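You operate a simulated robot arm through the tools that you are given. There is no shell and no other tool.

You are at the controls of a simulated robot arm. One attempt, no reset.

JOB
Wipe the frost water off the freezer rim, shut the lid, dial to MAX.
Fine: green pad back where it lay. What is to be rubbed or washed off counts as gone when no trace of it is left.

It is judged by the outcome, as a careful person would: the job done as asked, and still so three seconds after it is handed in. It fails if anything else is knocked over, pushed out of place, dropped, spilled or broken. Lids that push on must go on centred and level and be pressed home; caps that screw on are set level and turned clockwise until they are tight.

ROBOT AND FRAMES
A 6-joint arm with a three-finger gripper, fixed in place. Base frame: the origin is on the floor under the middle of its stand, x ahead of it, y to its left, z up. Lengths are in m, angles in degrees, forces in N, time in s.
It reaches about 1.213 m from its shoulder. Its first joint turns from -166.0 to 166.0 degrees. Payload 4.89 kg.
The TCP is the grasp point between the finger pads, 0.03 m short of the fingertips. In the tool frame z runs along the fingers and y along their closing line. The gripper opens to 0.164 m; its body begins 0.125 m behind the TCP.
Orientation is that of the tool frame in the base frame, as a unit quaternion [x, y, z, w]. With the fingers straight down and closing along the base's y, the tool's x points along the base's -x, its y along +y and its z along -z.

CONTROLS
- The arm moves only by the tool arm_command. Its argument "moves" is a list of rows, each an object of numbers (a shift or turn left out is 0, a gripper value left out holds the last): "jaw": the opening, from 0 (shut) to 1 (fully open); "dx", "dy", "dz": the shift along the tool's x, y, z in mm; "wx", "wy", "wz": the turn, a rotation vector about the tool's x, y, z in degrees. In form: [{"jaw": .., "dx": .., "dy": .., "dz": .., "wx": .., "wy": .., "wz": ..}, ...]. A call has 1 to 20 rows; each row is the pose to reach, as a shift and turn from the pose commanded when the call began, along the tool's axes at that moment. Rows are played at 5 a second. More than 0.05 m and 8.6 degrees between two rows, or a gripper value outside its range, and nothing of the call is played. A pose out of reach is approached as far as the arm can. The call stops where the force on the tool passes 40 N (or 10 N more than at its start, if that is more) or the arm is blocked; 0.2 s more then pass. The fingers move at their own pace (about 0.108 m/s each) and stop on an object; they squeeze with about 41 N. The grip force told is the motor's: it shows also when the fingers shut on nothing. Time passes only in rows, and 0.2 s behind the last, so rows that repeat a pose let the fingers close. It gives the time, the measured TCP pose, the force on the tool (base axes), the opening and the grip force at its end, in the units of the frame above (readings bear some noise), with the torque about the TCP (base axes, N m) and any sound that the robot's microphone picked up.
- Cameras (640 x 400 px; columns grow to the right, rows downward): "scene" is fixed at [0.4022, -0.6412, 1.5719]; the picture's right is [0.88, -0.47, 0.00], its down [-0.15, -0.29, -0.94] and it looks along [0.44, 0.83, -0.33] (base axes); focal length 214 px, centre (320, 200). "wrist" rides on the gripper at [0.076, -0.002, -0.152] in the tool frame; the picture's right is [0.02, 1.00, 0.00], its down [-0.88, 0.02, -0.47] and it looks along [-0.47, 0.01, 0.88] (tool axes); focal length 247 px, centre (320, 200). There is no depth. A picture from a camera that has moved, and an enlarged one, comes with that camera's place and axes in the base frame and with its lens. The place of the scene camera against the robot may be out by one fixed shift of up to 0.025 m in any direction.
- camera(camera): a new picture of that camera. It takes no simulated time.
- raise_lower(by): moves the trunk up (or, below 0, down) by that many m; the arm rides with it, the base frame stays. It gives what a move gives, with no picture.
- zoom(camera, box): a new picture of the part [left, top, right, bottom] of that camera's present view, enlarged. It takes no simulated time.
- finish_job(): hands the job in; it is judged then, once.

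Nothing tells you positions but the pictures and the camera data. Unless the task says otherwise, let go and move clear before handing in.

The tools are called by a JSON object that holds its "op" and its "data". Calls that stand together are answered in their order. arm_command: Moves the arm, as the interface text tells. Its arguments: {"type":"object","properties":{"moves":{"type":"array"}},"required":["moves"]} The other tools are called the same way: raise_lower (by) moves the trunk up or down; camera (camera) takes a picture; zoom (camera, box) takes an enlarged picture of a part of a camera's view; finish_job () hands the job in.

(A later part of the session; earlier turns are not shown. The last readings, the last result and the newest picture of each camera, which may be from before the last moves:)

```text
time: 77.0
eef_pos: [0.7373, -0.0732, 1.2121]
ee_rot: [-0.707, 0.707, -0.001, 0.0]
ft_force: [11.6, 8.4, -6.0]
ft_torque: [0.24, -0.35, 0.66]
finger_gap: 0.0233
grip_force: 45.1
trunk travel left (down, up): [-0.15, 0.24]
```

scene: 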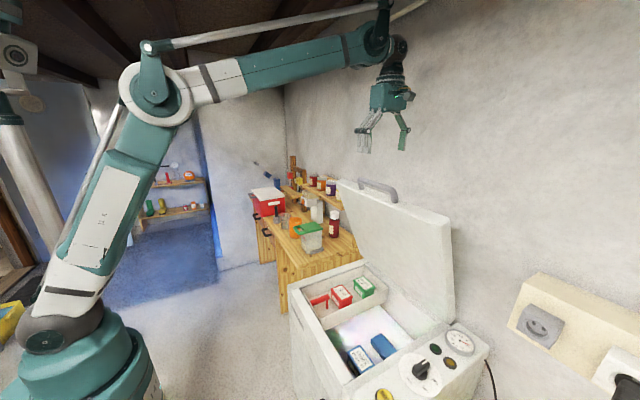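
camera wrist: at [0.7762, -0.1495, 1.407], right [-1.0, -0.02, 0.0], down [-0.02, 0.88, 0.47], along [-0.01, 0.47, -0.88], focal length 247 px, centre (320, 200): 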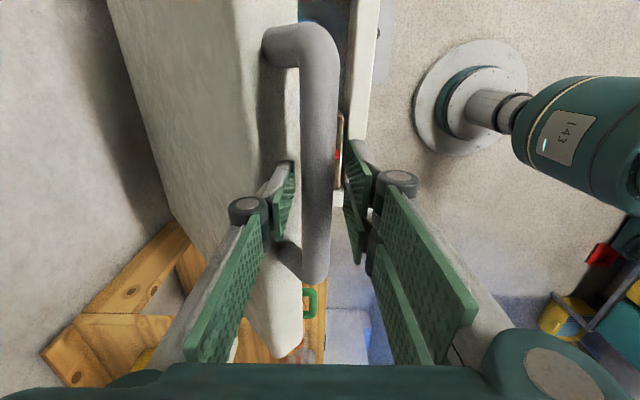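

{"op": "arm_command", "data": {"moves": [{"jaw": 0, "dy": 7.6, "dz": 10.5}, {"jaw": 0, "dy": 15.8, "dz": 20.7}, {"jaw": 0, "dy": 23.9, "dz": 30.8}, {"jaw": 0, "dy": 31.9, "dz": 41}]}}

{"op": "camera", "data": {"camera": "scene"}}

{"op": "camera", "data": {"camera": "wrist"}}

```text
time: 78.1
eef_pos: [0.7067, -0.0723, 1.1727]
ee_rot: [0.708, -0.707, 0.001, -0.001]
ft_force: [22.4, 0.5, -13.3]
ft_torque: [-0.09, -0.23, 0.69]
finger_gap: 0.0231
grip_force: 44.8
trunk travel left (down, up): [-0.15, 0.24]
stopped in row 4: the force on the tool passed its limit at 41 N (the readings are from after the stop); the commanded pose is now the measured one
```

```text
taken
```

scene: 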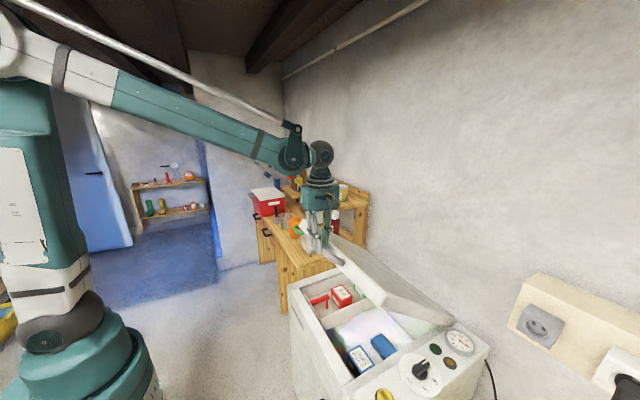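

```text
taken
camera wrist: at [0.7085, -0.1494, 1.3261], right [-1.0, -0.02, 0.0], down [-0.02, 0.88, 0.47], along [-0.01, 0.47, -0.88], focal length 247 px, centre (320, 200)
```

wrist: 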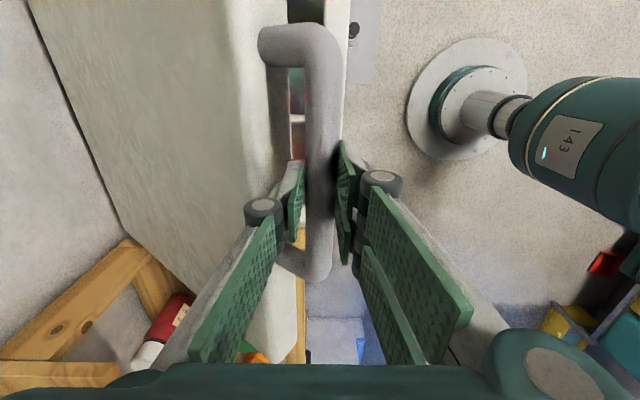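

Radial force built up again. I'll relieve by loosening, re-grip, and follow an updated arc with R≈0.545.

{"op": "arm_command", "data": {"moves": [{"jaw": 0.2}, {"jaw": 0.24}, {"jaw": 0.24}, {"jaw": 0.1}, {"jaw": 0}, {"jaw": 0}, {"jaw": 0, "dy": 5.5, "dz": 9}, {"jaw": 0, "dy": 11.3, "dz": 18}, {"jaw": 0, "dy": 17.3, "dz": 28}, {"jaw": 0, "dy": 23.3, "dz": 38.3}]}}

```text
time: 80.3
eef_pos: [0.6817, -0.0716, 1.1339]
ee_rot: [0.707, -0.707, 0.0, -0.001]
ft_force: [17.5, -5.7, -8.0]
ft_torque: [-0.67, -0.43, 0.75]
finger_gap: 0.0233
grip_force: 45.3
trunk travel left (down, up): [-0.15, 0.24]
```

{"op": "arm_command", "data": {"moves": [{"jaw": 0.2}, {"jaw": 0.24}, {"jaw": 0.24}, {"jaw": 0.1}, {"jaw": 0}, {"jaw": 0}, {"jaw": 0, "dy": 5.4, "dz": 10.8}, {"jaw": 0, "dy": 10.9, "dz": 21.6}, {"jaw": 0, "dy": 15.6, "dz": 31.8}, {"jaw": 0, "dy": 20.1, "dz": 42}]}}

{"op": "camera", "data": {"camera": "wrist"}}

{"op": "camera", "data": {"camera": "scene"}}

```text
time: 82.5
eef_pos: [0.6621, -0.0725, 1.0925]
ee_rot: [0.707, -0.707, 0.001, -0.001]
ft_force: [1.0, 5.3, 1.9]
ft_torque: [-0.1, -0.13, 0.79]
finger_gap: 0.0235
grip_force: 44.8
trunk travel left (down, up): [-0.15, 0.24]
```

```text
taken
camera wrist: at [0.6633, -0.1493, 1.246], right [-1.0, -0.02, 0.0], down [-0.02, 0.88, 0.47], along [-0.01, 0.47, -0.88], focal length 247 px, centre (320, 200)
```

wrist: 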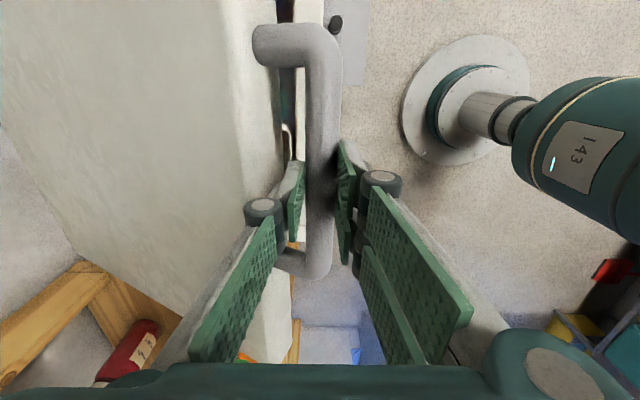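

```text
taken
```

scene: 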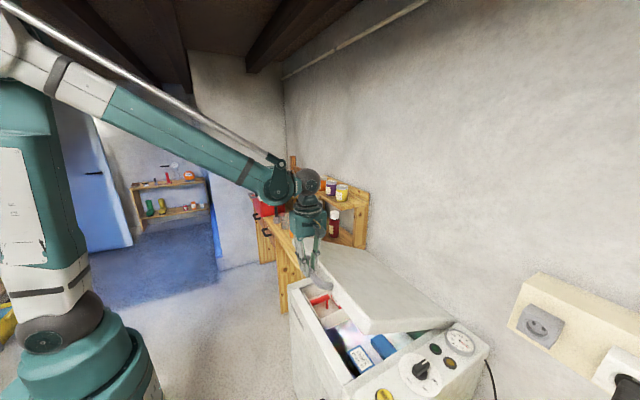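

Force is near zero, so this arc fits well. Continuing down.

{"op": "arm_command", "data": {"moves": [{"jaw": 0, "dy": 4.2, "dz": 10.3}, {"jaw": 0, "dy": 8.3, "dz": 20.7}, {"jaw": 0, "dy": 12.1, "dz": 31.3}, {"jaw": 0, "dy": 15.7, "dz": 41.9}, {"jaw": 0, "dy": 19, "dz": 52.6}, {"jaw": 0, "dy": 22.1, "dz": 63.3}]}}

```text
time: 83.9
eef_pos: [0.6387, -0.0729, 1.0302]
ee_rot: [0.707, -0.707, 0.001, -0.001]
ft_force: [-5.0, 29.8, 3.5]
ft_torque: [0.53, 0.0, 0.77]
finger_gap: 0.0236
grip_force: 45.0
trunk travel left (down, up): [-0.15, 0.24]
```

A sideways load of 30 N has built up, so I'll loosen and re-grip before continuing.

{"op": "arm_command", "data": {"moves": [{"jaw": 0.2}, {"jaw": 0.24}, {"jaw": 0.24}]}}

{"op": "camera", "data": {"camera": "wrist"}}

{"op": "camera", "data": {"camera": "scene"}}

```text
time: 84.7
eef_pos: [0.6399, -0.0745, 1.0291]
ee_rot: [0.707, -0.707, 0.002, -0.001]
ft_force: [0.0, 0.6, -0.6]
ft_torque: [0.05, 0.02, -0.05]
finger_gap: 0.0393
grip_force: 0.1
trunk travel left (down, up): [-0.15, 0.24]
```

```text
taken
camera wrist: at [0.6409, -0.1518, 1.1831], right [-1.0, -0.02, 0.0], down [-0.02, 0.88, 0.47], along [-0.01, 0.47, -0.88], focal length 247 px, centre (320, 200)
```

wrist: 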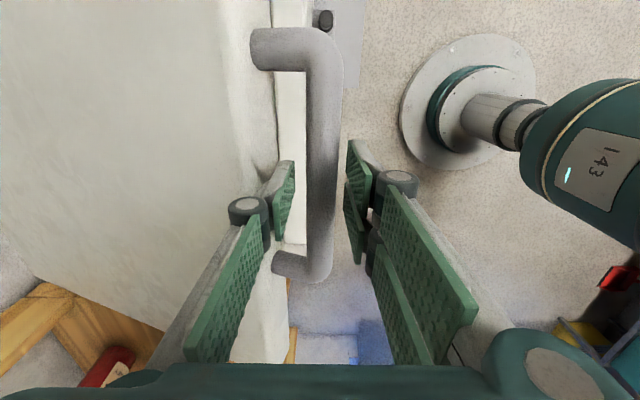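

```text
taken
```

scene: 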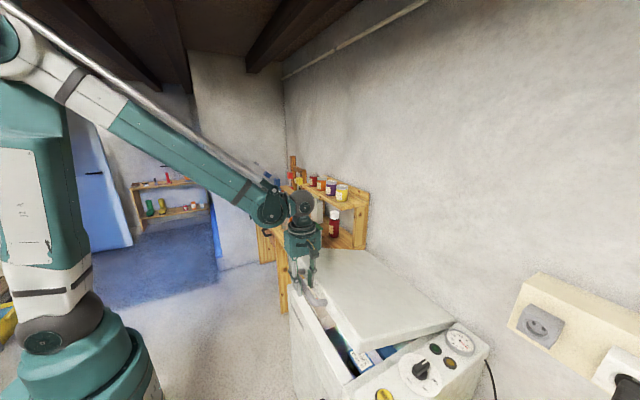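

The lid is now about 20° open and stays put. From here I'll release the handle, go above the lid's front part and press it shut with closed fingertips.

{"op": "arm_command", "data": {"moves": [{"jaw": 0.4}, {"jaw": 0.5}, {"jaw": 0.5}, {"jaw": 0.5, "dz": -25}, {"jaw": 0.5, "dz": -55}, {"jaw": 0.5, "dz": -90}, {"jaw": 0.2, "dz": -110}, {"jaw": 0, "dz": -110}, {"jaw": 0, "dz": -110, "dy": -30}, {"jaw": 0, "dz": -110, "dy": -65}, {"jaw": 0, "dz": -110, "dy": -100}, {"jaw": 0, "dz": -110, "dy": -100}]}}

{"op": "camera", "data": {"camera": "wrist"}}

{"op": "camera", "data": {"camera": "scene"}}

```text
time: 87.3
eef_pos: [0.7385, -0.0715, 1.1383]
ee_rot: [0.708, -0.707, 0.0, -0.001]
ft_force: [0.4, 0.3, -0.6]
ft_torque: [0.04, 0.12, -0.02]
finger_gap: 0.0
grip_force: 40.8
trunk travel left (down, up): [-0.15, 0.24]
```

```text
taken
camera wrist: at [0.7403, -0.1484, 1.2923], right [-1.0, -0.02, 0.0], down [-0.02, 0.88, 0.47], along [-0.01, 0.47, -0.88], focal length 247 px, centre (320, 200)
```

wrist: 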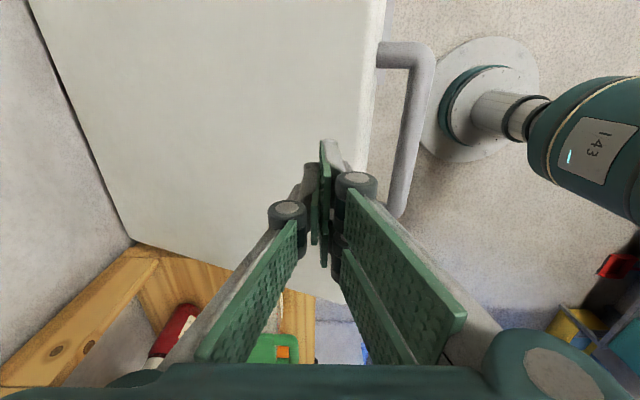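

```text
taken
```

scene: 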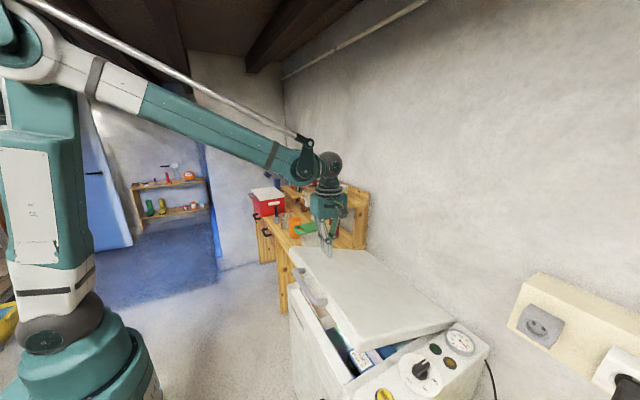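

{"op": "arm_command", "data": {"moves": [{"jaw": 0, "dz": 25}, {"jaw": 0, "dz": 50}, {"jaw": 0, "dz": 75}, {"jaw": 0, "dz": 90}, {"jaw": 0, "dz": 100}, {"jaw": 0, "dz": 110}, {"jaw": 0, "dz": 120}, {"jaw": 0, "dz": 130}, {"jaw": 0, "dz": 140}, {"jaw": 0, "dz": 150}]}}

{"op": "camera", "data": {"camera": "scene"}}

```text
time: 89.5
eef_pos: [0.7386, -0.0705, 0.9889]
ee_rot: [0.707, -0.707, 0.002, -0.002]
ft_force: [-0.5, 0.8, 0.4]
ft_torque: [0.0, -0.01, -0.01]
finger_gap: 0.0003
grip_force: 40.5
trunk travel left (down, up): [-0.15, 0.24]
```

```text
taken
```

scene: 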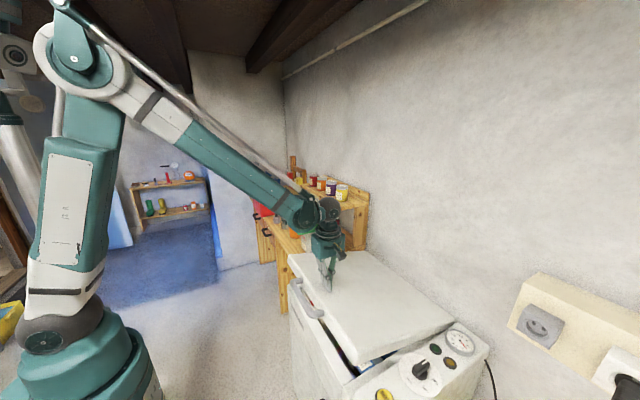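

The lid is going down under the fingertips. I'll keep pressing gently.

{"op": "arm_command", "data": {"moves": [{"jaw": 0, "dz": 10}, {"jaw": 0, "dz": 20}, {"jaw": 0, "dz": 30}, {"jaw": 0, "dz": 40}, {"jaw": 0, "dz": 50}, {"jaw": 0, "dz": 60}, {"jaw": 0, "dz": 70}, {"jaw": 0, "dz": 80}]}}

{"op": "camera", "data": {"camera": "scene"}}

```text
time: 91.3
eef_pos: [0.738, -0.0714, 0.9105]
ee_rot: [0.707, -0.707, 0.002, -0.001]
ft_force: [-1.0, 0.2, 0.1]
ft_torque: [0.01, -0.05, 0.06]
finger_gap: 0.0001
grip_force: 41.2
trunk travel left (down, up): [-0.15, 0.24]
```

```text
taken
```

scene: 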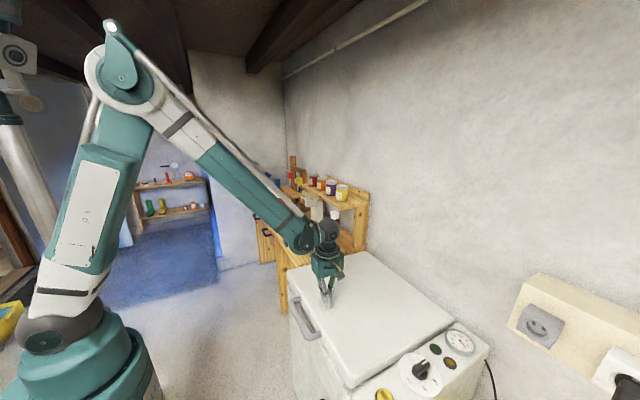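

{"op": "zoom", "data": {"camera": "scene", "box": [280, 240, 480, 400]}}

{"op": "camera", "data": {"camera": "wrist"}}

```text
2.50 times, centred on (380, 320) of scene
camera zoom: at [0.4022, -0.6412, 1.5719], right [0.88, -0.47, 0.0], down [-0.15, -0.29, -0.94], along [0.44, 0.83, -0.33], focal length 536 px, centre (170, -100)
```

zoom: 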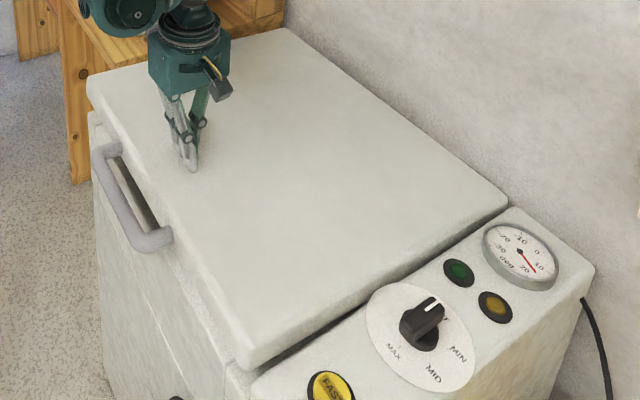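

```text
taken
camera wrist: at [0.74, -0.1477, 1.0643], right [-1.0, -0.02, 0.0], down [-0.02, 0.88, 0.47], along [-0.01, 0.47, -0.88], focal length 247 px, centre (320, 200)
```

wrist: 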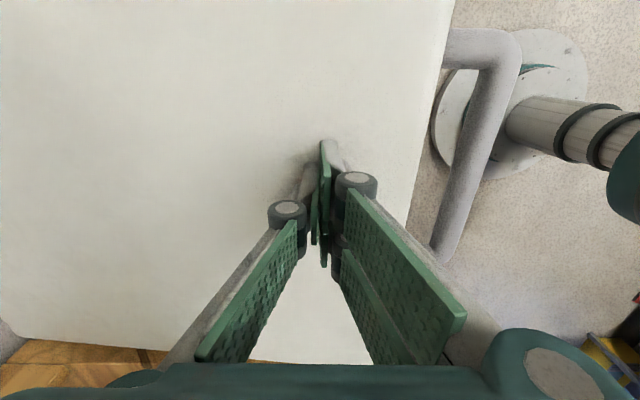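

Nearly closed. I'll continue down in small steps until it seats.

{"op": "arm_command", "data": {"moves": [{"jaw": 0, "dz": 5}, {"jaw": 0, "dz": 10}, {"jaw": 0, "dz": 15}, {"jaw": 0, "dz": 20}, {"jaw": 0, "dz": 25}, {"jaw": 0, "dz": 29}]}}

{"op": "zoom", "data": {"camera": "scene", "box": [280, 240, 480, 400]}}

```text
time: 92.7
eef_pos: [0.7378, -0.0713, 0.8796]
ee_rot: [0.707, -0.707, 0.001, -0.001]
ft_force: [0.7, 0.1, 1.3]
ft_torque: [0.03, 0.01, 0.01]
finger_gap: 0.0
grip_force: 40.3
trunk travel left (down, up): [-0.15, 0.24]
```

```text
2.50 times, centred on (380, 320) of scene
camera zoom: at [0.4022, -0.6412, 1.5719], right [0.88, -0.47, 0.0], down [-0.15, -0.29, -0.94], along [0.44, 0.83, -0.33], focal length 536 px, centre (170, -100)
```

zoom: 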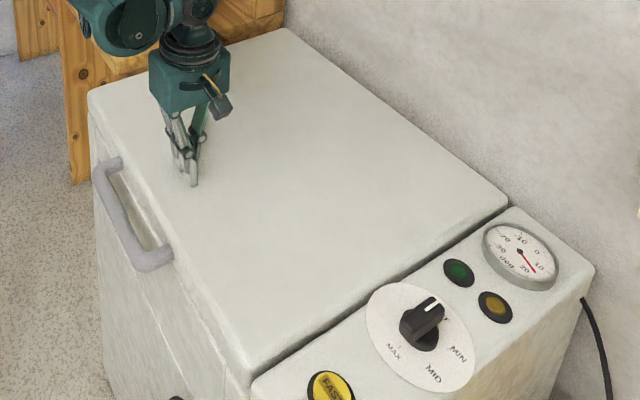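

{"op": "arm_command", "data": {"moves": [{"jaw": 0, "dz": 3}, {"jaw": 0, "dz": 6}, {"jaw": 0, "dz": 9}, {"jaw": 0, "dz": 12}, {"jaw": 0, "dz": 14}]}}

{"op": "zoom", "data": {"camera": "scene", "box": [280, 240, 480, 400]}}

```text
time: 93.3
eef_pos: [0.7385, -0.0719, 0.8789]
ee_rot: [0.708, -0.706, 0.001, -0.001]
ft_force: [-4.2, 3.5, 30.4]
ft_torque: [0.11, 0.2, 0.06]
finger_gap: 0.0059
grip_force: 45.0
trunk travel left (down, up): [-0.15, 0.24]
stopped in row 2: the force on the tool passed its limit at 49 N (the readings are from after the stop); the commanded pose is now the measured one
```

```text
2.50 times, centred on (380, 320) of scene
camera zoom: at [0.4022, -0.6412, 1.5719], right [0.88, -0.47, 0.0], down [-0.15, -0.29, -0.94], along [0.44, 0.83, -0.33], focal length 536 px, centre (170, -100)
```

zoom: 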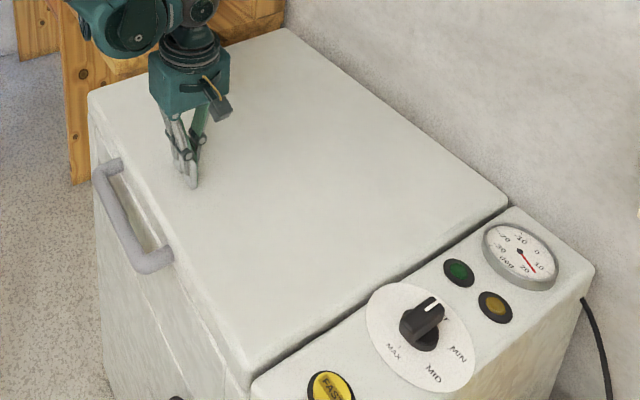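

The lid is firmly seated under about 49 N. I'll retract upward and inspect the closure.

{"op": "arm_command", "data": {"moves": [{"jaw": 0, "dz": -10}, {"jaw": 0, "dz": -40}, {"jaw": 0, "dz": -80}, {"jaw": 0.2, "dz": -120}, {"jaw": 0.4, "dz": -160}, {"jaw": 0.5, "dz": -200}]}}

{"op": "zoom", "data": {"camera": "scene", "box": [280, 240, 480, 400]}}

{"op": "camera", "data": {"camera": "wrist"}}

```text
time: 94.7
eef_pos: [0.7403, -0.0693, 1.0753]
ee_rot: [0.707, -0.707, 0.001, -0.001]
ft_force: [1.3, 0.6, -0.2]
ft_torque: [0.02, 0.16, 0.03]
finger_gap: 0.0822
grip_force: 0.2
trunk travel left (down, up): [-0.15, 0.24]
```

```text
2.50 times, centred on (380, 320) of scene
camera zoom: at [0.4022, -0.6412, 1.5719], right [0.88, -0.47, 0.0], down [-0.15, -0.29, -0.94], along [0.44, 0.83, -0.33], focal length 536 px, centre (170, -100)
```

zoom: 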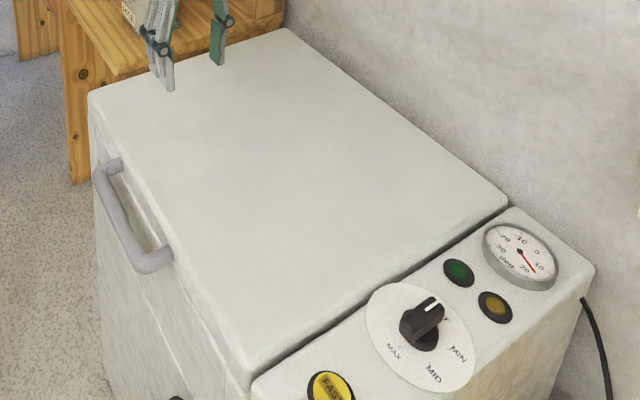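

```text
taken
camera wrist: at [0.7422, -0.1466, 1.2303], right [-1.0, -0.02, 0.0], down [-0.02, 0.88, 0.47], along [-0.01, 0.47, -0.88], focal length 247 px, centre (320, 200)
```

wrist: 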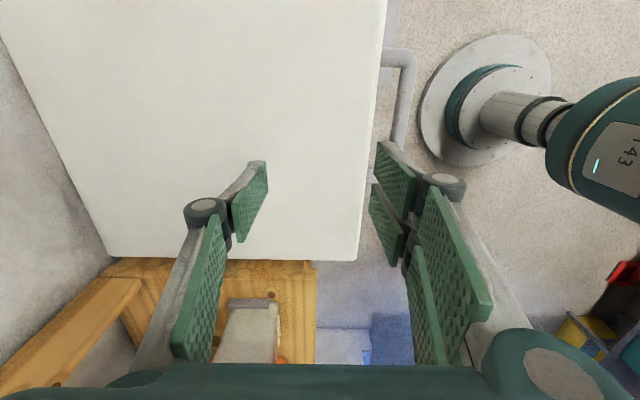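

{"op": "zoom", "data": {"camera": "scene", "box": [285, 260, 385, 400]}}

{"op": "zoom", "data": {"camera": "scene", "box": [380, 300, 500, 400]}}

```text
2.86 times, centred on (335, 330) of scene
camera zoom: at [0.4022, -0.6412, 1.5719], right [0.88, -0.47, 0.0], down [-0.15, -0.29, -0.94], along [0.44, 0.83, -0.33], focal length 613 px, centre (277, -171)
```

zoom: 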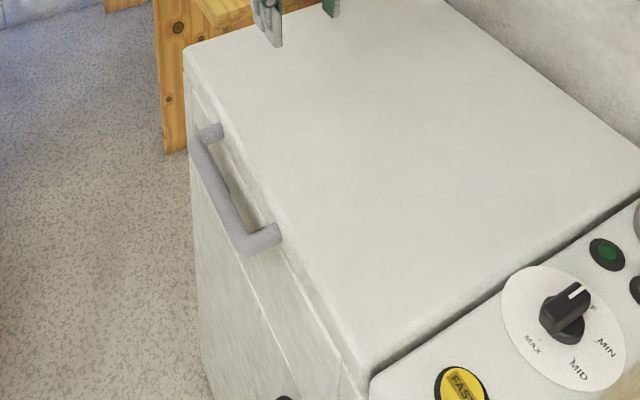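

```text
4.00 times, centred on (440, 350) of scene
camera zoom: at [0.4022, -0.6412, 1.5719], right [0.88, -0.47, 0.0], down [-0.15, -0.29, -0.94], along [0.44, 0.83, -0.33], focal length 858 px, centre (-160, -400)
```

zoom: 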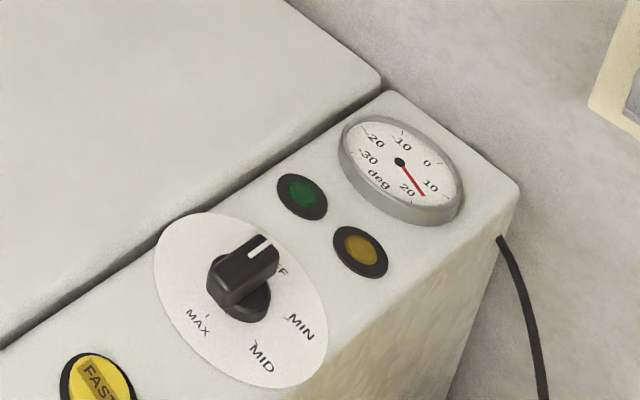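

The lid is shut flush. The dial's pointer is at OFF (toward +x), with MAX 180° clockwise around toward the front. I'll move above the dial near [0.872, -0.407].

{"op": "arm_command", "data": {"moves": [{"jaw": 0.5, "dx": 38, "dy": -15}, {"jaw": 0.5, "dx": 76, "dy": -30}, {"jaw": 0.5, "dx": 114, "dy": -45}, {"jaw": 0.5, "dx": 152, "dy": -60}, {"jaw": 0.5, "dx": 190, "dy": -75}, {"jaw": 0.5, "dx": 228, "dy": -90}, {"jaw": 0.5, "dx": 266, "dy": -105}, {"jaw": 0.5, "dx": 304, "dy": -120}, {"jaw": 0.5, "dx": 338, "dy": -132}, {"jaw": 0.5, "dx": 338, "dy": -132}]}}

{"op": "camera", "data": {"camera": "wrist"}}

{"op": "camera", "data": {"camera": "scene"}}

```text
time: 96.9
eef_pos: [0.871, -0.4129, 1.0774]
ee_rot: [-0.707, 0.707, -0.001, 0.002]
ft_force: [0.5, -1.8, -0.6]
ft_torque: [0.06, 0.08, 0.01]
finger_gap: 0.082
grip_force: 0.0
trunk travel left (down, up): [-0.15, 0.24]
```

```text
taken
camera wrist: at [0.8735, -0.4897, 1.2305], right [-1.0, -0.02, 0.0], down [-0.02, 0.88, 0.47], along [-0.01, 0.47, -0.88], focal length 247 px, centre (320, 200)
```

wrist: 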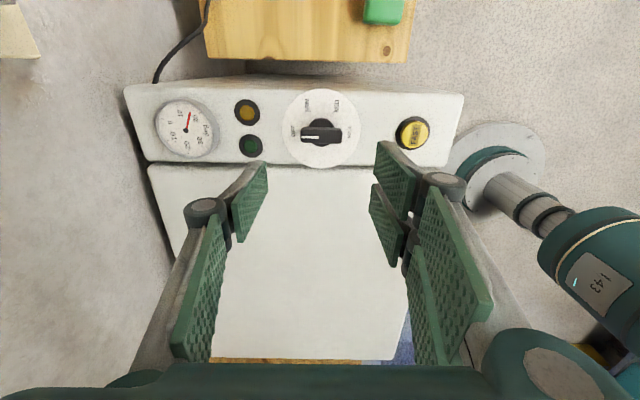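

```text
taken
```

scene: 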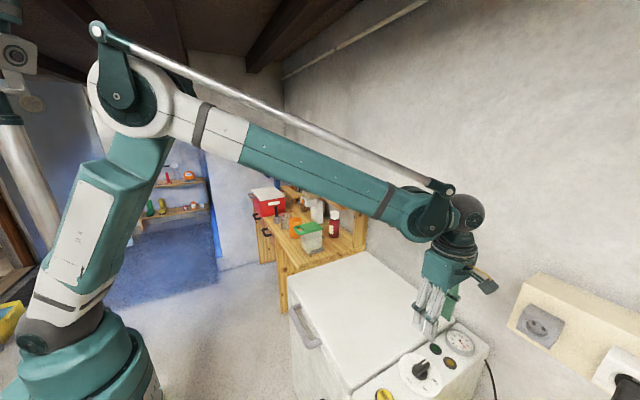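

{"op": "zoom", "data": {"camera": "wrist", "box": [270, 80, 370, 180]}}

{"op": "zoom", "data": {"camera": "wrist", "box": [120, 60, 480, 285]}}

```text
4.00 times, centred on (320, 130) of wrist
camera zoom: at [0.8735, -0.4897, 1.2305], right [-1.0, -0.02, 0.0], down [-0.02, 0.88, 0.47], along [-0.01, 0.47, -0.88], focal length 988 px, centre (320, 480)
```

zoom: 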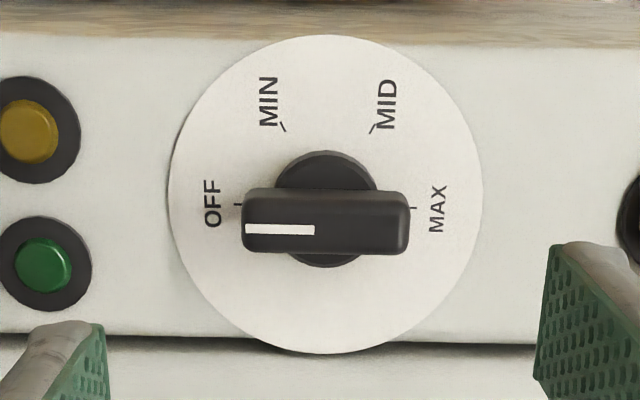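

```text
1.78 times, centred on (300, 172) of wrist
camera zoom: at [0.8735, -0.4897, 1.2305], right [-1.0, -0.02, 0.0], down [-0.02, 0.88, 0.47], along [-0.01, 0.47, -0.88], focal length 439 px, centre (356, 249)
```

zoom: 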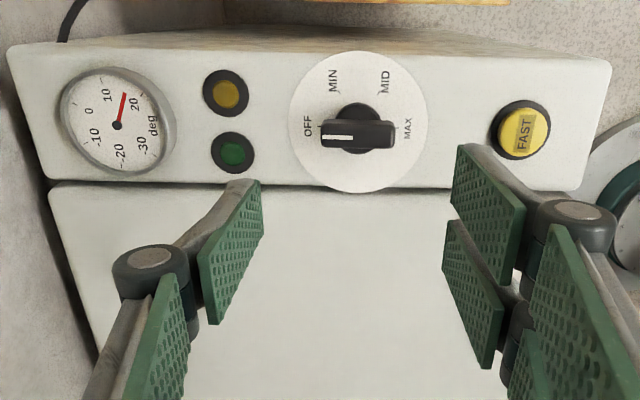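

The dial is clear: the pointer is at OFF, ticks are at 60° spacing, and the knob axis is around [0.870, -0.405] with its bar lying along x. I'll turn the gripper another -90°, so it closes along y and has 180° of clockwise travel available.

{"op": "arm_command", "data": {"moves": [{"jaw": 0.5, "wz": -8.2}, {"jaw": 0.5, "wz": -16.4}, {"jaw": 0.5, "wz": -24.6}, {"jaw": 0.5, "wz": -32.8}, {"jaw": 0.5, "wz": -41}, {"jaw": 0.5, "wz": -49.2}, {"jaw": 0.5, "wz": -57.4}, {"jaw": 0.5, "wz": -65.6}, {"jaw": 0.5, "wz": -73.8}, {"jaw": 0.5, "wz": -82}, {"jaw": 0.5, "wz": -90}, {"jaw": 0.5, "wz": -90}]}}

{"op": "camera", "data": {"camera": "wrist"}}

{"op": "camera", "data": {"camera": "scene"}}

```text
time: 99.5
eef_pos: [0.873, -0.4058, 1.0776]
ee_rot: [0.958, -0.286, 0.001, 0.002]
ft_force: [0.6, -0.3, 0.3]
ft_torque: [0.01, 0.01, -0.02]
finger_gap: 0.0822
grip_force: 0.0
out of reach, approached as far as the arm can: row 7, 8, 9, 10, 11, 12
trunk travel left (down, up): [-0.15, 0.24]
```

```text
taken
camera wrist: at [0.9376, -0.4462, 1.2311], right [-0.53, -0.85, 0.0], down [-0.75, 0.47, 0.47], along [-0.4, 0.25, -0.88], focal length 247 px, centre (320, 200)
```

wrist: 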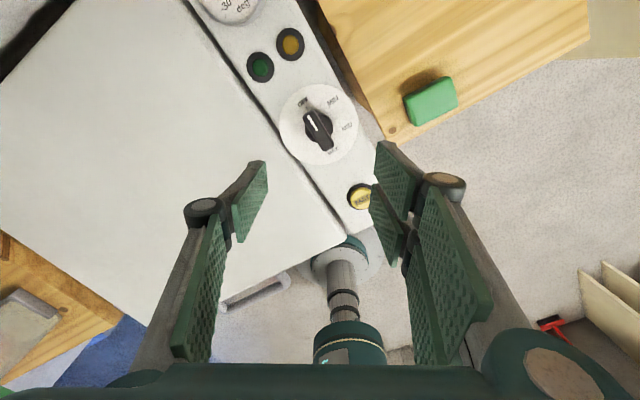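

```text
taken
```

scene: 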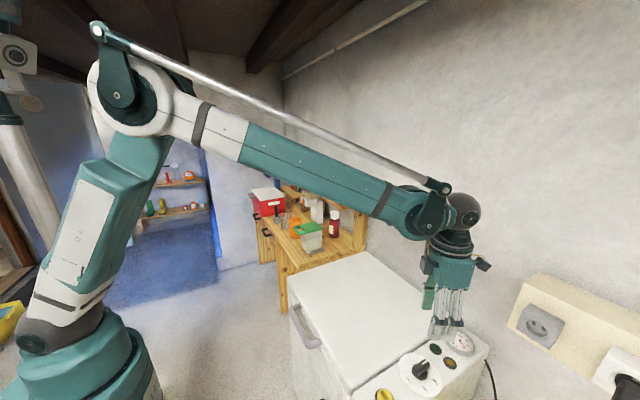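

The wrist can't go past about -147°. I'll turn the other way in the air to find the upper limit and pick a workable grip.

{"op": "arm_command", "data": {"moves": [{"jaw": 0.5, "wz": 8}, {"jaw": 0.5, "wz": 16}, {"jaw": 0.5, "wz": 24}, {"jaw": 0.5, "wz": 32}, {"jaw": 0.5, "wz": 40}, {"jaw": 0.5, "wz": 48}, {"jaw": 0.5, "wz": 56}, {"jaw": 0.5, "wz": 64}, {"jaw": 0.5, "wz": 72}, {"jaw": 0.5, "wz": 80}, {"jaw": 0.5, "wz": 88}, {"jaw": 0.5, "wz": 96}, {"jaw": 0.5, "wz": 104}, {"jaw": 0.5, "wz": 112}, {"jaw": 0.5, "wz": 120}, {"jaw": 0.5, "wz": 128}, {"jaw": 0.5, "wz": 136}, {"jaw": 0.5, "wz": 143}, {"jaw": 0.5, "wz": 147}]}}

```text
time: 103.5
eef_pos: [0.8727, -0.4055, 1.0773]
ee_rot: [0.002, 1.0, -0.002, 0.001]
ft_force: [-0.1, 0.1, -0.6]
ft_torque: [-0.02, 0.0, 0.01]
finger_gap: 0.0819
grip_force: 0.0
trunk travel left (down, up): [-0.15, 0.24]
```

{"op": "arm_command", "data": {"moves": [{"jaw": 0.5, "wz": 8.5}, {"jaw": 0.5, "wz": 17}, {"jaw": 0.5, "wz": 25.5}, {"jaw": 0.5, "wz": 34}, {"jaw": 0.5, "wz": 42.5}, {"jaw": 0.5, "wz": 51}, {"jaw": 0.5, "wz": 59.5}, {"jaw": 0.5, "wz": 68}, {"jaw": 0.5, "wz": 76.5}, {"jaw": 0.5, "wz": 85}, {"jaw": 0.5, "wz": 93.5}, {"jaw": 0.5, "wz": 102}, {"jaw": 0.5, "wz": 110.5}, {"jaw": 0.5, "wz": 119}, {"jaw": 0.5, "wz": 127.5}, {"jaw": 0.5, "wz": 136}, {"jaw": 0.5, "wz": 144.5}, {"jaw": 0.5, "wz": 153}, {"jaw": 0.5, "wz": 161.5}, {"jaw": 0.5, "wz": 170}]}}

```text
time: 107.7
eef_pos: [0.8719, -0.4049, 1.0773]
ee_rot: [0.996, 0.085, 0.0, 0.002]
ft_force: [-0.7, -0.6, 0.4]
ft_torque: [0.02, 0.02, -0.01]
finger_gap: 0.0822
grip_force: 0.0
trunk travel left (down, up): [-0.15, 0.24]
```

{"op": "arm_command", "data": {"moves": [{"jaw": 0.5, "wz": 8}, {"jaw": 0.5, "wz": 15}]}}

{"op": "camera", "data": {"camera": "wrist"}}

```text
time: 108.3
eef_pos: [0.8715, -0.4055, 1.0765]
ee_rot: [0.999, -0.046, 0.001, 0.001]
ft_force: [-0.6, -0.3, 0.5]
ft_torque: [-0.04, -0.01, -0.01]
finger_gap: 0.0821
grip_force: 0.1
trunk travel left (down, up): [-0.15, 0.24]
```

```text
taken
camera wrist: at [0.9488, -0.4113, 1.2315], right [-0.07, -1.0, 0.0], down [-0.88, 0.06, 0.47], along [-0.47, 0.03, -0.88], focal length 247 px, centre (320, 200)
```

wrist: 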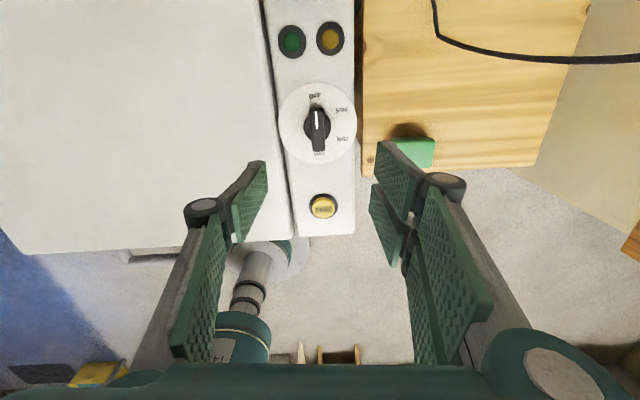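

The full range from 0 to +185° is reachable, so I'll grip at 0° and turn to +180° in one go. Turning back to 0° now.

{"op": "arm_command", "data": {"moves": [{"jaw": 0.5, "wz": -8.5}, {"jaw": 0.5, "wz": -17}, {"jaw": 0.5, "wz": -25.5}, {"jaw": 0.5, "wz": -34}, {"jaw": 0.5, "wz": -42.5}, {"jaw": 0.5, "wz": -51}, {"jaw": 0.5, "wz": -59.5}, {"jaw": 0.5, "wz": -68}, {"jaw": 0.5, "wz": -76.5}, {"jaw": 0.5, "wz": -85}, {"jaw": 0.5, "wz": -93}]}}

{"op": "camera", "data": {"camera": "wrist"}}

{"op": "arm_command", "data": {"moves": [{"jaw": 0.5, "wz": -8.5}, {"jaw": 0.5, "wz": -17}, {"jaw": 0.5, "wz": -25.5}, {"jaw": 0.5, "wz": -34}, {"jaw": 0.5, "wz": -42.5}, {"jaw": 0.5, "wz": -51}, {"jaw": 0.5, "wz": -59.5}, {"jaw": 0.5, "wz": -68}, {"jaw": 0.5, "wz": -76.5}, {"jaw": 0.5, "wz": -85}, {"jaw": 0.5, "wz": -92}]}}

{"op": "camera", "data": {"camera": "wrist"}}

```text
time: 110.7
eef_pos: [0.8736, -0.4056, 1.0777]
ee_rot: [0.72, 0.694, -0.001, 0.001]
ft_force: [-0.3, 0.6, 0.6]
ft_torque: [0.04, -0.03, 0.01]
finger_gap: 0.0821
grip_force: 0.0
trunk travel left (down, up): [-0.15, 0.24]
```

```text
taken
camera wrist: at [0.8739, -0.3289, 1.2308], right [1.0, -0.01, 0.0], down [-0.01, -0.88, 0.48], along [-0.01, -0.48, -0.88], focal length 247 px, centre (320, 200)
```

wrist: 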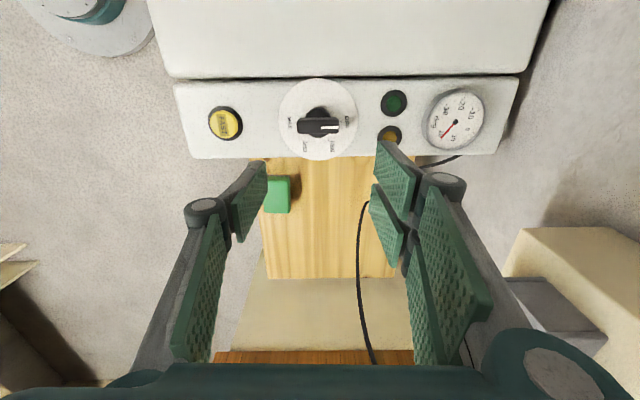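

```text
time: 113.1
eef_pos: [0.8716, -0.4052, 1.0779]
ee_rot: [0.0, 1.0, -0.002, 0.001]
ft_force: [1.4, 0.1, -0.7]
ft_torque: [0.0, -0.04, -0.04]
finger_gap: 0.0821
grip_force: 0.0
trunk travel left (down, up): [-0.15, 0.24]
```

```text
taken
camera wrist: at [0.7963, -0.4069, 1.2318], right [-0.02, 1.0, 0.0], down [0.88, 0.02, 0.47], along [0.47, 0.01, -0.88], focal length 247 px, centre (320, 200)
```

wrist: 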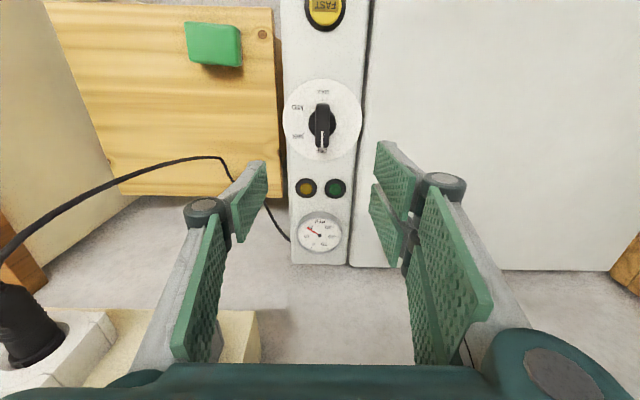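

{"op": "zoom", "data": {"camera": "wrist", "box": [270, 70, 370, 170]}}

```text
4.00 times, centred on (320, 120) of wrist
camera zoom: at [0.7963, -0.4069, 1.2318], right [-0.02, 1.0, 0.0], down [0.88, 0.02, 0.47], along [0.47, 0.01, -0.88], focal length 988 px, centre (320, 520)
```

zoom: 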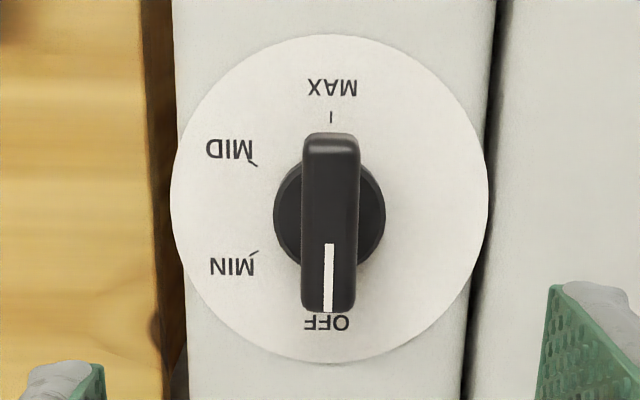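

The knob axis averages to [0.870, -0.402] across opposing views, and its grip bar runs z≈0.862–0.888. I'll centre on it and come down part way.

{"op": "arm_command", "data": {"moves": [{"jaw": 0.4, "dx": 2, "dy": 2.7, "dz": 30}, {"jaw": 0.4, "dx": 2, "dy": 2.7, "dz": 65}, {"jaw": 0.4, "dx": 2, "dy": 2.7, "dz": 100}, {"jaw": 0.4, "dx": 2, "dy": 2.7, "dz": 130}, {"jaw": 0.4, "dx": 2, "dy": 2.7, "dz": 145}, {"jaw": 0.4, "dx": 2, "dy": 2.7, "dz": 145}]}}

{"op": "camera", "data": {"camera": "wrist"}}

{"op": "zoom", "data": {"camera": "scene", "box": [380, 270, 540, 400]}}

```text
time: 114.5
eef_pos: [0.8709, -0.4037, 0.9339]
ee_rot: [0.002, 1.0, -0.001, 0.0]
ft_force: [0.5, 1.3, -0.3]
ft_torque: [0.01, 0.01, -0.03]
finger_gap: 0.0655
grip_force: 0.0
trunk travel left (down, up): [-0.15, 0.24]
```

```text
taken
camera wrist: at [0.795, -0.4041, 1.0865], right [-0.02, 1.0, 0.0], down [0.88, 0.02, 0.47], along [0.47, 0.01, -0.88], focal length 247 px, centre (320, 200)
```

wrist: 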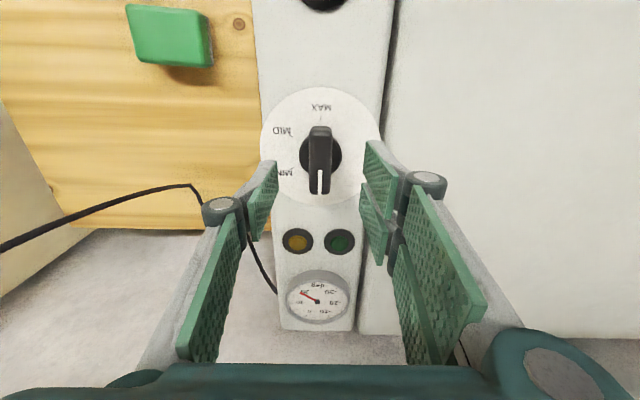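

```text
3.08 times, centred on (460, 335) of scene
camera zoom: at [0.4022, -0.6412, 1.5719], right [0.88, -0.47, 0.0], down [-0.15, -0.29, -0.94], along [0.44, 0.83, -0.33], focal length 660 px, centre (-111, -215)
```

zoom: 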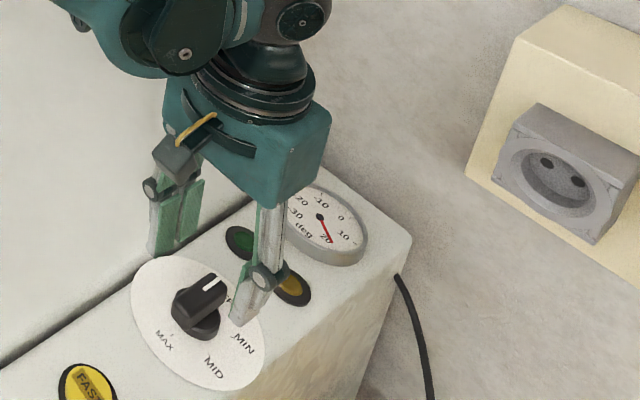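

{"op": "zoom", "data": {"camera": "wrist", "box": [240, 80, 400, 240]}}

```text
2.50 times, centred on (320, 160) of wrist
camera zoom: at [0.795, -0.4041, 1.0865], right [-0.02, 1.0, 0.0], down [0.88, 0.02, 0.47], along [0.47, 0.01, -0.88], focal length 617 px, centre (320, 300)
```

zoom: 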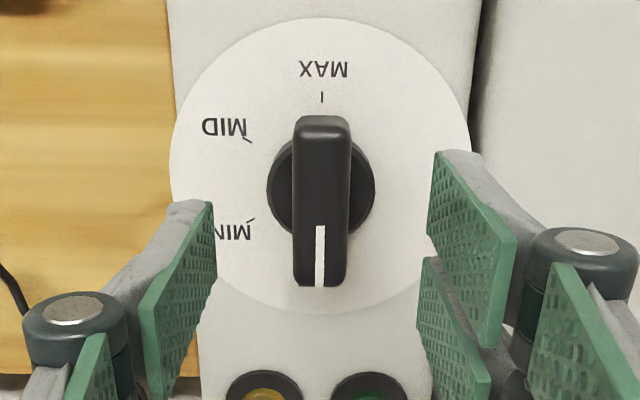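

{"op": "arm_command", "data": {"moves": [{"jaw": 0.4, "dx": 1, "dy": -1.8, "dz": 10}, {"jaw": 0.4, "dx": 1, "dy": -1.8, "dz": 20}, {"jaw": 0.4, "dx": 1, "dy": -1.8, "dz": 28}, {"jaw": 0.4, "dx": 1, "dy": -1.8, "dz": 34}, {"jaw": 0.4, "dx": 1, "dy": -1.8, "dz": 36}]}}

{"op": "camera", "data": {"camera": "wrist"}}

{"op": "zoom", "data": {"camera": "scene", "box": [400, 310, 500, 400]}}

```text
time: 115.7
eef_pos: [0.8701, -0.4068, 0.897]
ee_rot: [0.002, 1.0, -0.002, 0.001]
ft_force: [-0.1, -0.3, -0.3]
ft_torque: [-0.01, -0.02, 0.02]
finger_gap: 0.0657
grip_force: 0.0
trunk travel left (down, up): [-0.15, 0.24]
```

```text
taken
camera wrist: at [0.7939, -0.4068, 1.0503], right [-0.02, 1.0, 0.0], down [0.88, 0.02, 0.47], along [0.47, 0.01, -0.88], focal length 247 px, centre (320, 200)
```

wrist: 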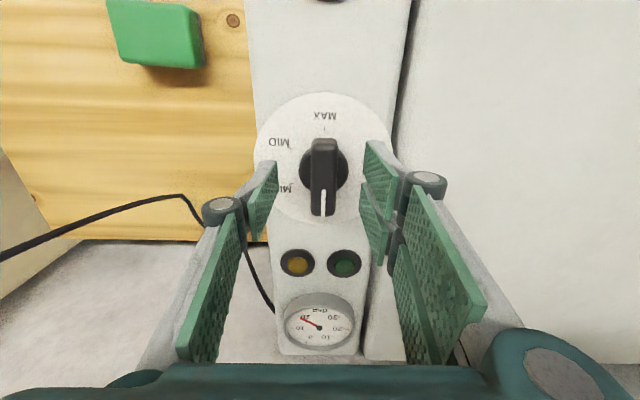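

```text
4.44 times, centred on (450, 355) of scene
camera zoom: at [0.4022, -0.6412, 1.5719], right [0.88, -0.47, 0.0], down [-0.15, -0.29, -0.94], along [0.44, 0.83, -0.33], focal length 953 px, centre (-258, -489)
```

zoom: 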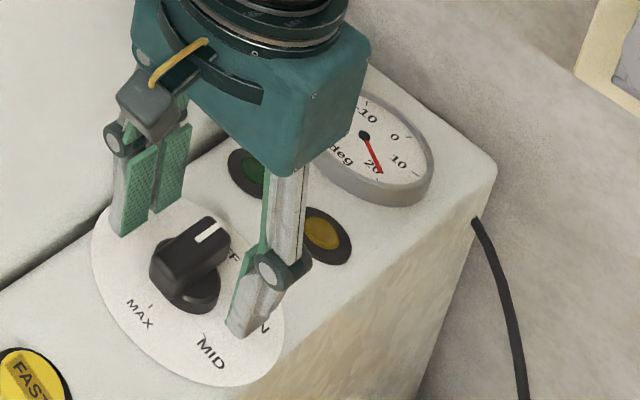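

The fingers straddle the knob bar. Closing on it.

{"op": "arm_command", "data": {"moves": [{"jaw": 0.3}, {"jaw": 0.2}, {"jaw": 0.1}, {"jaw": 0}, {"jaw": 0}]}}

{"op": "zoom", "data": {"camera": "wrist", "box": [220, 80, 420, 240]}}

{"op": "zoom", "data": {"camera": "scene", "box": [400, 310, 500, 400]}}

```text
time: 117.0
eef_pos: [0.871, -0.4013, 0.8958]
ee_rot: [0.001, 1.0, -0.001, 0.001]
ft_force: [-0.1, 10.0, -0.4]
ft_torque: [0.41, 0.12, -0.02]
finger_gap: 0.0199
grip_force: 44.9
trunk travel left (down, up): [-0.15, 0.24]
stopped in row 5: the force on the tool passed its limit at 41 N (the readings are from after the stop); the commanded pose is now the measured one
```

```text
2.50 times, centred on (320, 160) of wrist
camera zoom: at [0.7942, -0.4045, 1.0503], right [-0.02, 1.0, 0.0], down [0.88, 0.02, 0.47], along [0.47, 0.01, -0.88], focal length 617 px, centre (320, 300)
```

zoom: 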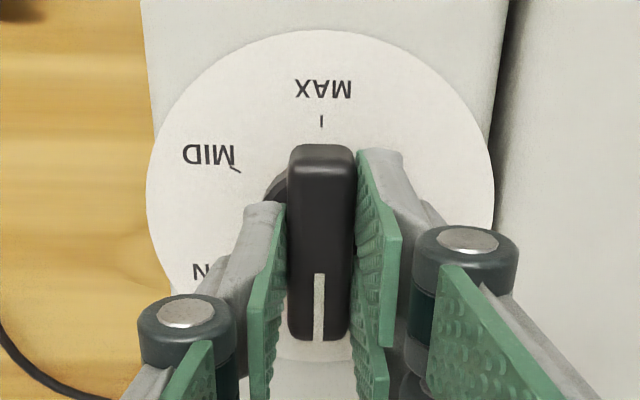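

```text
4.44 times, centred on (450, 355) of scene
camera zoom: at [0.4022, -0.6412, 1.5719], right [0.88, -0.47, 0.0], down [-0.15, -0.29, -0.94], along [0.44, 0.83, -0.33], focal length 953 px, centre (-258, -489)
```

zoom: 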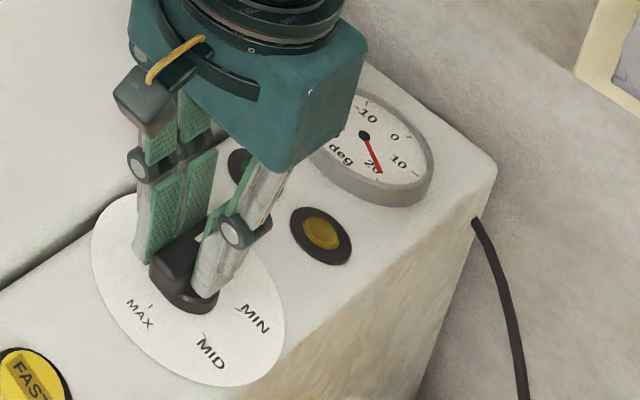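

The bar is gripped at 20 mm; closing produced a small sideways load because I was slightly off centre. I'll null that and begin turning clockwise (+z tool) by 24°.

{"op": "arm_command", "data": {"moves": [{"jaw": 0, "dy": 1.0}, {"jaw": 0, "dy": 1.0, "wz": 6}, {"jaw": 0, "dy": 1.0, "wz": 12}, {"jaw": 0, "dy": 1.0, "wz": 18}, {"jaw": 0, "dy": 1.0, "wz": 24}]}}

{"op": "zoom", "data": {"camera": "wrist", "box": [220, 80, 420, 240]}}

{"op": "zoom", "data": {"camera": "scene", "box": [400, 310, 500, 400]}}

```text
time: 118.2
eef_pos: [0.8699, -0.4039, 0.8964]
ee_rot: [0.209, 0.978, 0.0, 0.0]
ft_force: [8.0, -1.1, 4.9]
ft_torque: [0.28, 0.55, 0.01]
finger_gap: 0.0199
grip_force: 45.1
trunk travel left (down, up): [-0.15, 0.24]
```

```text
2.50 times, centred on (320, 160) of wrist
camera zoom: at [0.8002, -0.373, 1.0502], right [0.39, 0.92, 0.0], down [0.81, -0.34, 0.47], along [0.44, -0.19, -0.88], focal length 617 px, centre (320, 300)
```

zoom: 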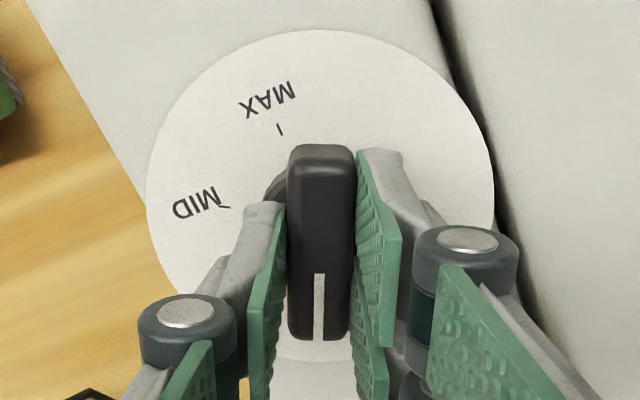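

```text
4.44 times, centred on (450, 355) of scene
camera zoom: at [0.4022, -0.6412, 1.5719], right [0.88, -0.47, 0.0], down [-0.15, -0.29, -0.94], along [0.44, 0.83, -0.33], focal length 953 px, centre (-258, -489)
```

zoom: 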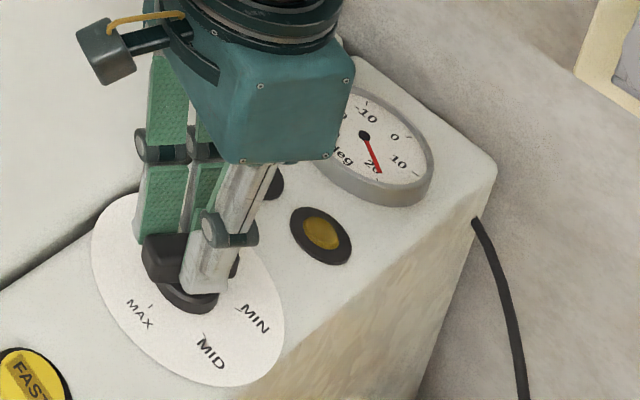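

The knob turns with the gripper and forces are small. Continuing.

{"op": "arm_command", "data": {"moves": [{"jaw": 0, "dx": -0.9, "dy": 0.4, "wz": 7}, {"jaw": 0, "dx": -0.9, "dy": 0.4, "wz": 14}, {"jaw": 0, "dx": -0.9, "dy": 0.4, "wz": 21}, {"jaw": 0, "dx": -0.9, "dy": 0.4, "wz": 28}, {"jaw": 0, "dx": -0.9, "dy": 0.4, "wz": 35}]}}

```text
time: 119.3
eef_pos: [0.8708, -0.4018, 0.8959]
ee_rot: [0.493, 0.87, 0.0, 0.0]
ft_force: [-14.7, -8.3, -2.2]
ft_torque: [0.61, 0.94, 0.01]
finger_gap: 0.0198
grip_force: 45.1
trunk travel left (down, up): [-0.15, 0.24]
```

{"op": "arm_command", "data": {"moves": [{"jaw": 0, "dy": -1.0, "wz": 6}, {"jaw": 0, "dy": -1.7, "wz": 12}, {"jaw": 0, "dy": -1.7, "wz": 18}, {"jaw": 0, "dy": -1.7, "wz": 24}, {"jaw": 0, "dy": -1.7, "wz": 31}]}}

{"op": "zoom", "data": {"camera": "wrist", "box": [220, 80, 420, 240]}}

```text
time: 120.5
eef_pos: [0.8701, -0.4024, 0.8962]
ee_rot: [0.709, 0.706, 0.0, 0.001]
ft_force: [2.5, 7.2, 6.3]
ft_torque: [-0.54, -0.07, -0.02]
finger_gap: 0.02
grip_force: 44.8
trunk travel left (down, up): [-0.15, 0.24]
```

```text
2.50 times, centred on (320, 160) of wrist
camera zoom: at [0.869, -0.3267, 1.0503], right [1.0, 0.02, 0.0], down [0.02, -0.88, 0.47], along [0.01, -0.47, -0.88], focal length 617 px, centre (320, 300)
```

zoom: 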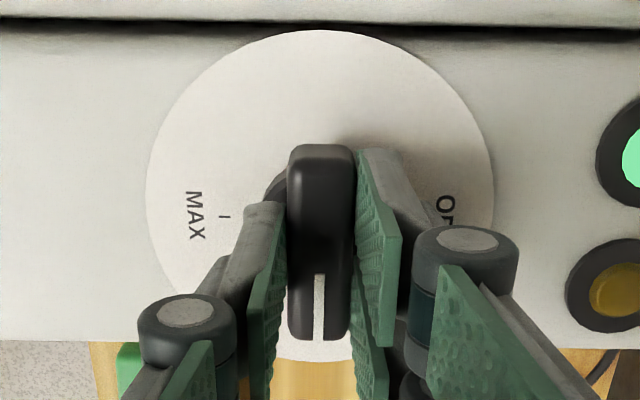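

The green light has come on and the pointer is halfway at 90°. Continuing clockwise.

{"op": "arm_command", "data": {"moves": [{"jaw": 0, "dx": 0.7, "dy": 0.3, "wz": 7}, {"jaw": 0, "dx": 0.7, "dy": 0.3, "wz": 14}, {"jaw": 0, "dx": 0.7, "dy": 0.3, "wz": 21}, {"jaw": 0, "dx": 0.7, "dy": 0.3, "wz": 28}, {"jaw": 0, "dx": 0.7, "dy": 0.3, "wz": 35}]}}

```text
time: 121.8
eef_pos: [0.8698, -0.4021, 0.8965]
ee_rot: [0.888, 0.46, 0.0, 0.001]
ft_force: [14.0, 7.6, 12.6]
ft_torque: [-0.66, 0.16, 0.02]
finger_gap: 0.0197
grip_force: 44.6
trunk travel left (down, up): [-0.15, 0.24]
```

{"op": "arm_command", "data": {"moves": [{"jaw": 0, "dx": 1.0, "dy": 0.5, "dz": -0.5, "wz": 6}, {"jaw": 0, "dx": 1.5, "dy": 0.7, "dz": -0.7, "wz": 12}, {"jaw": 0, "dx": 1.5, "dy": 0.7, "dz": -0.7, "wz": 18}, {"jaw": 0, "dx": 1.5, "dy": 0.7, "dz": -0.7, "wz": 24}, {"jaw": 0, "dx": 1.5, "dy": 0.7, "dz": -0.7, "wz": 30}]}}

{"op": "zoom", "data": {"camera": "wrist", "box": [220, 80, 420, 240]}}

```text
time: 123.0
eef_pos: [0.8701, -0.4036, 0.8963]
ee_rot: [0.977, 0.214, 0.0, 0.001]
ft_force: [-32.6, -1.8, -10.4]
ft_torque: [-0.35, 1.41, 0.03]
finger_gap: 0.02
grip_force: 45.1
trunk travel left (down, up): [-0.15, 0.24]
```

```text
2.50 times, centred on (320, 160) of wrist
camera zoom: at [0.9394, -0.3696, 1.0503], right [0.44, -0.9, 0.0], down [-0.79, -0.38, 0.47], along [-0.43, -0.21, -0.88], focal length 617 px, centre (320, 300)
```

zoom: 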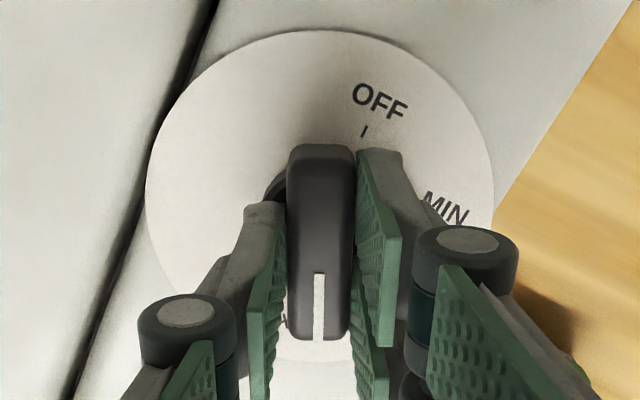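

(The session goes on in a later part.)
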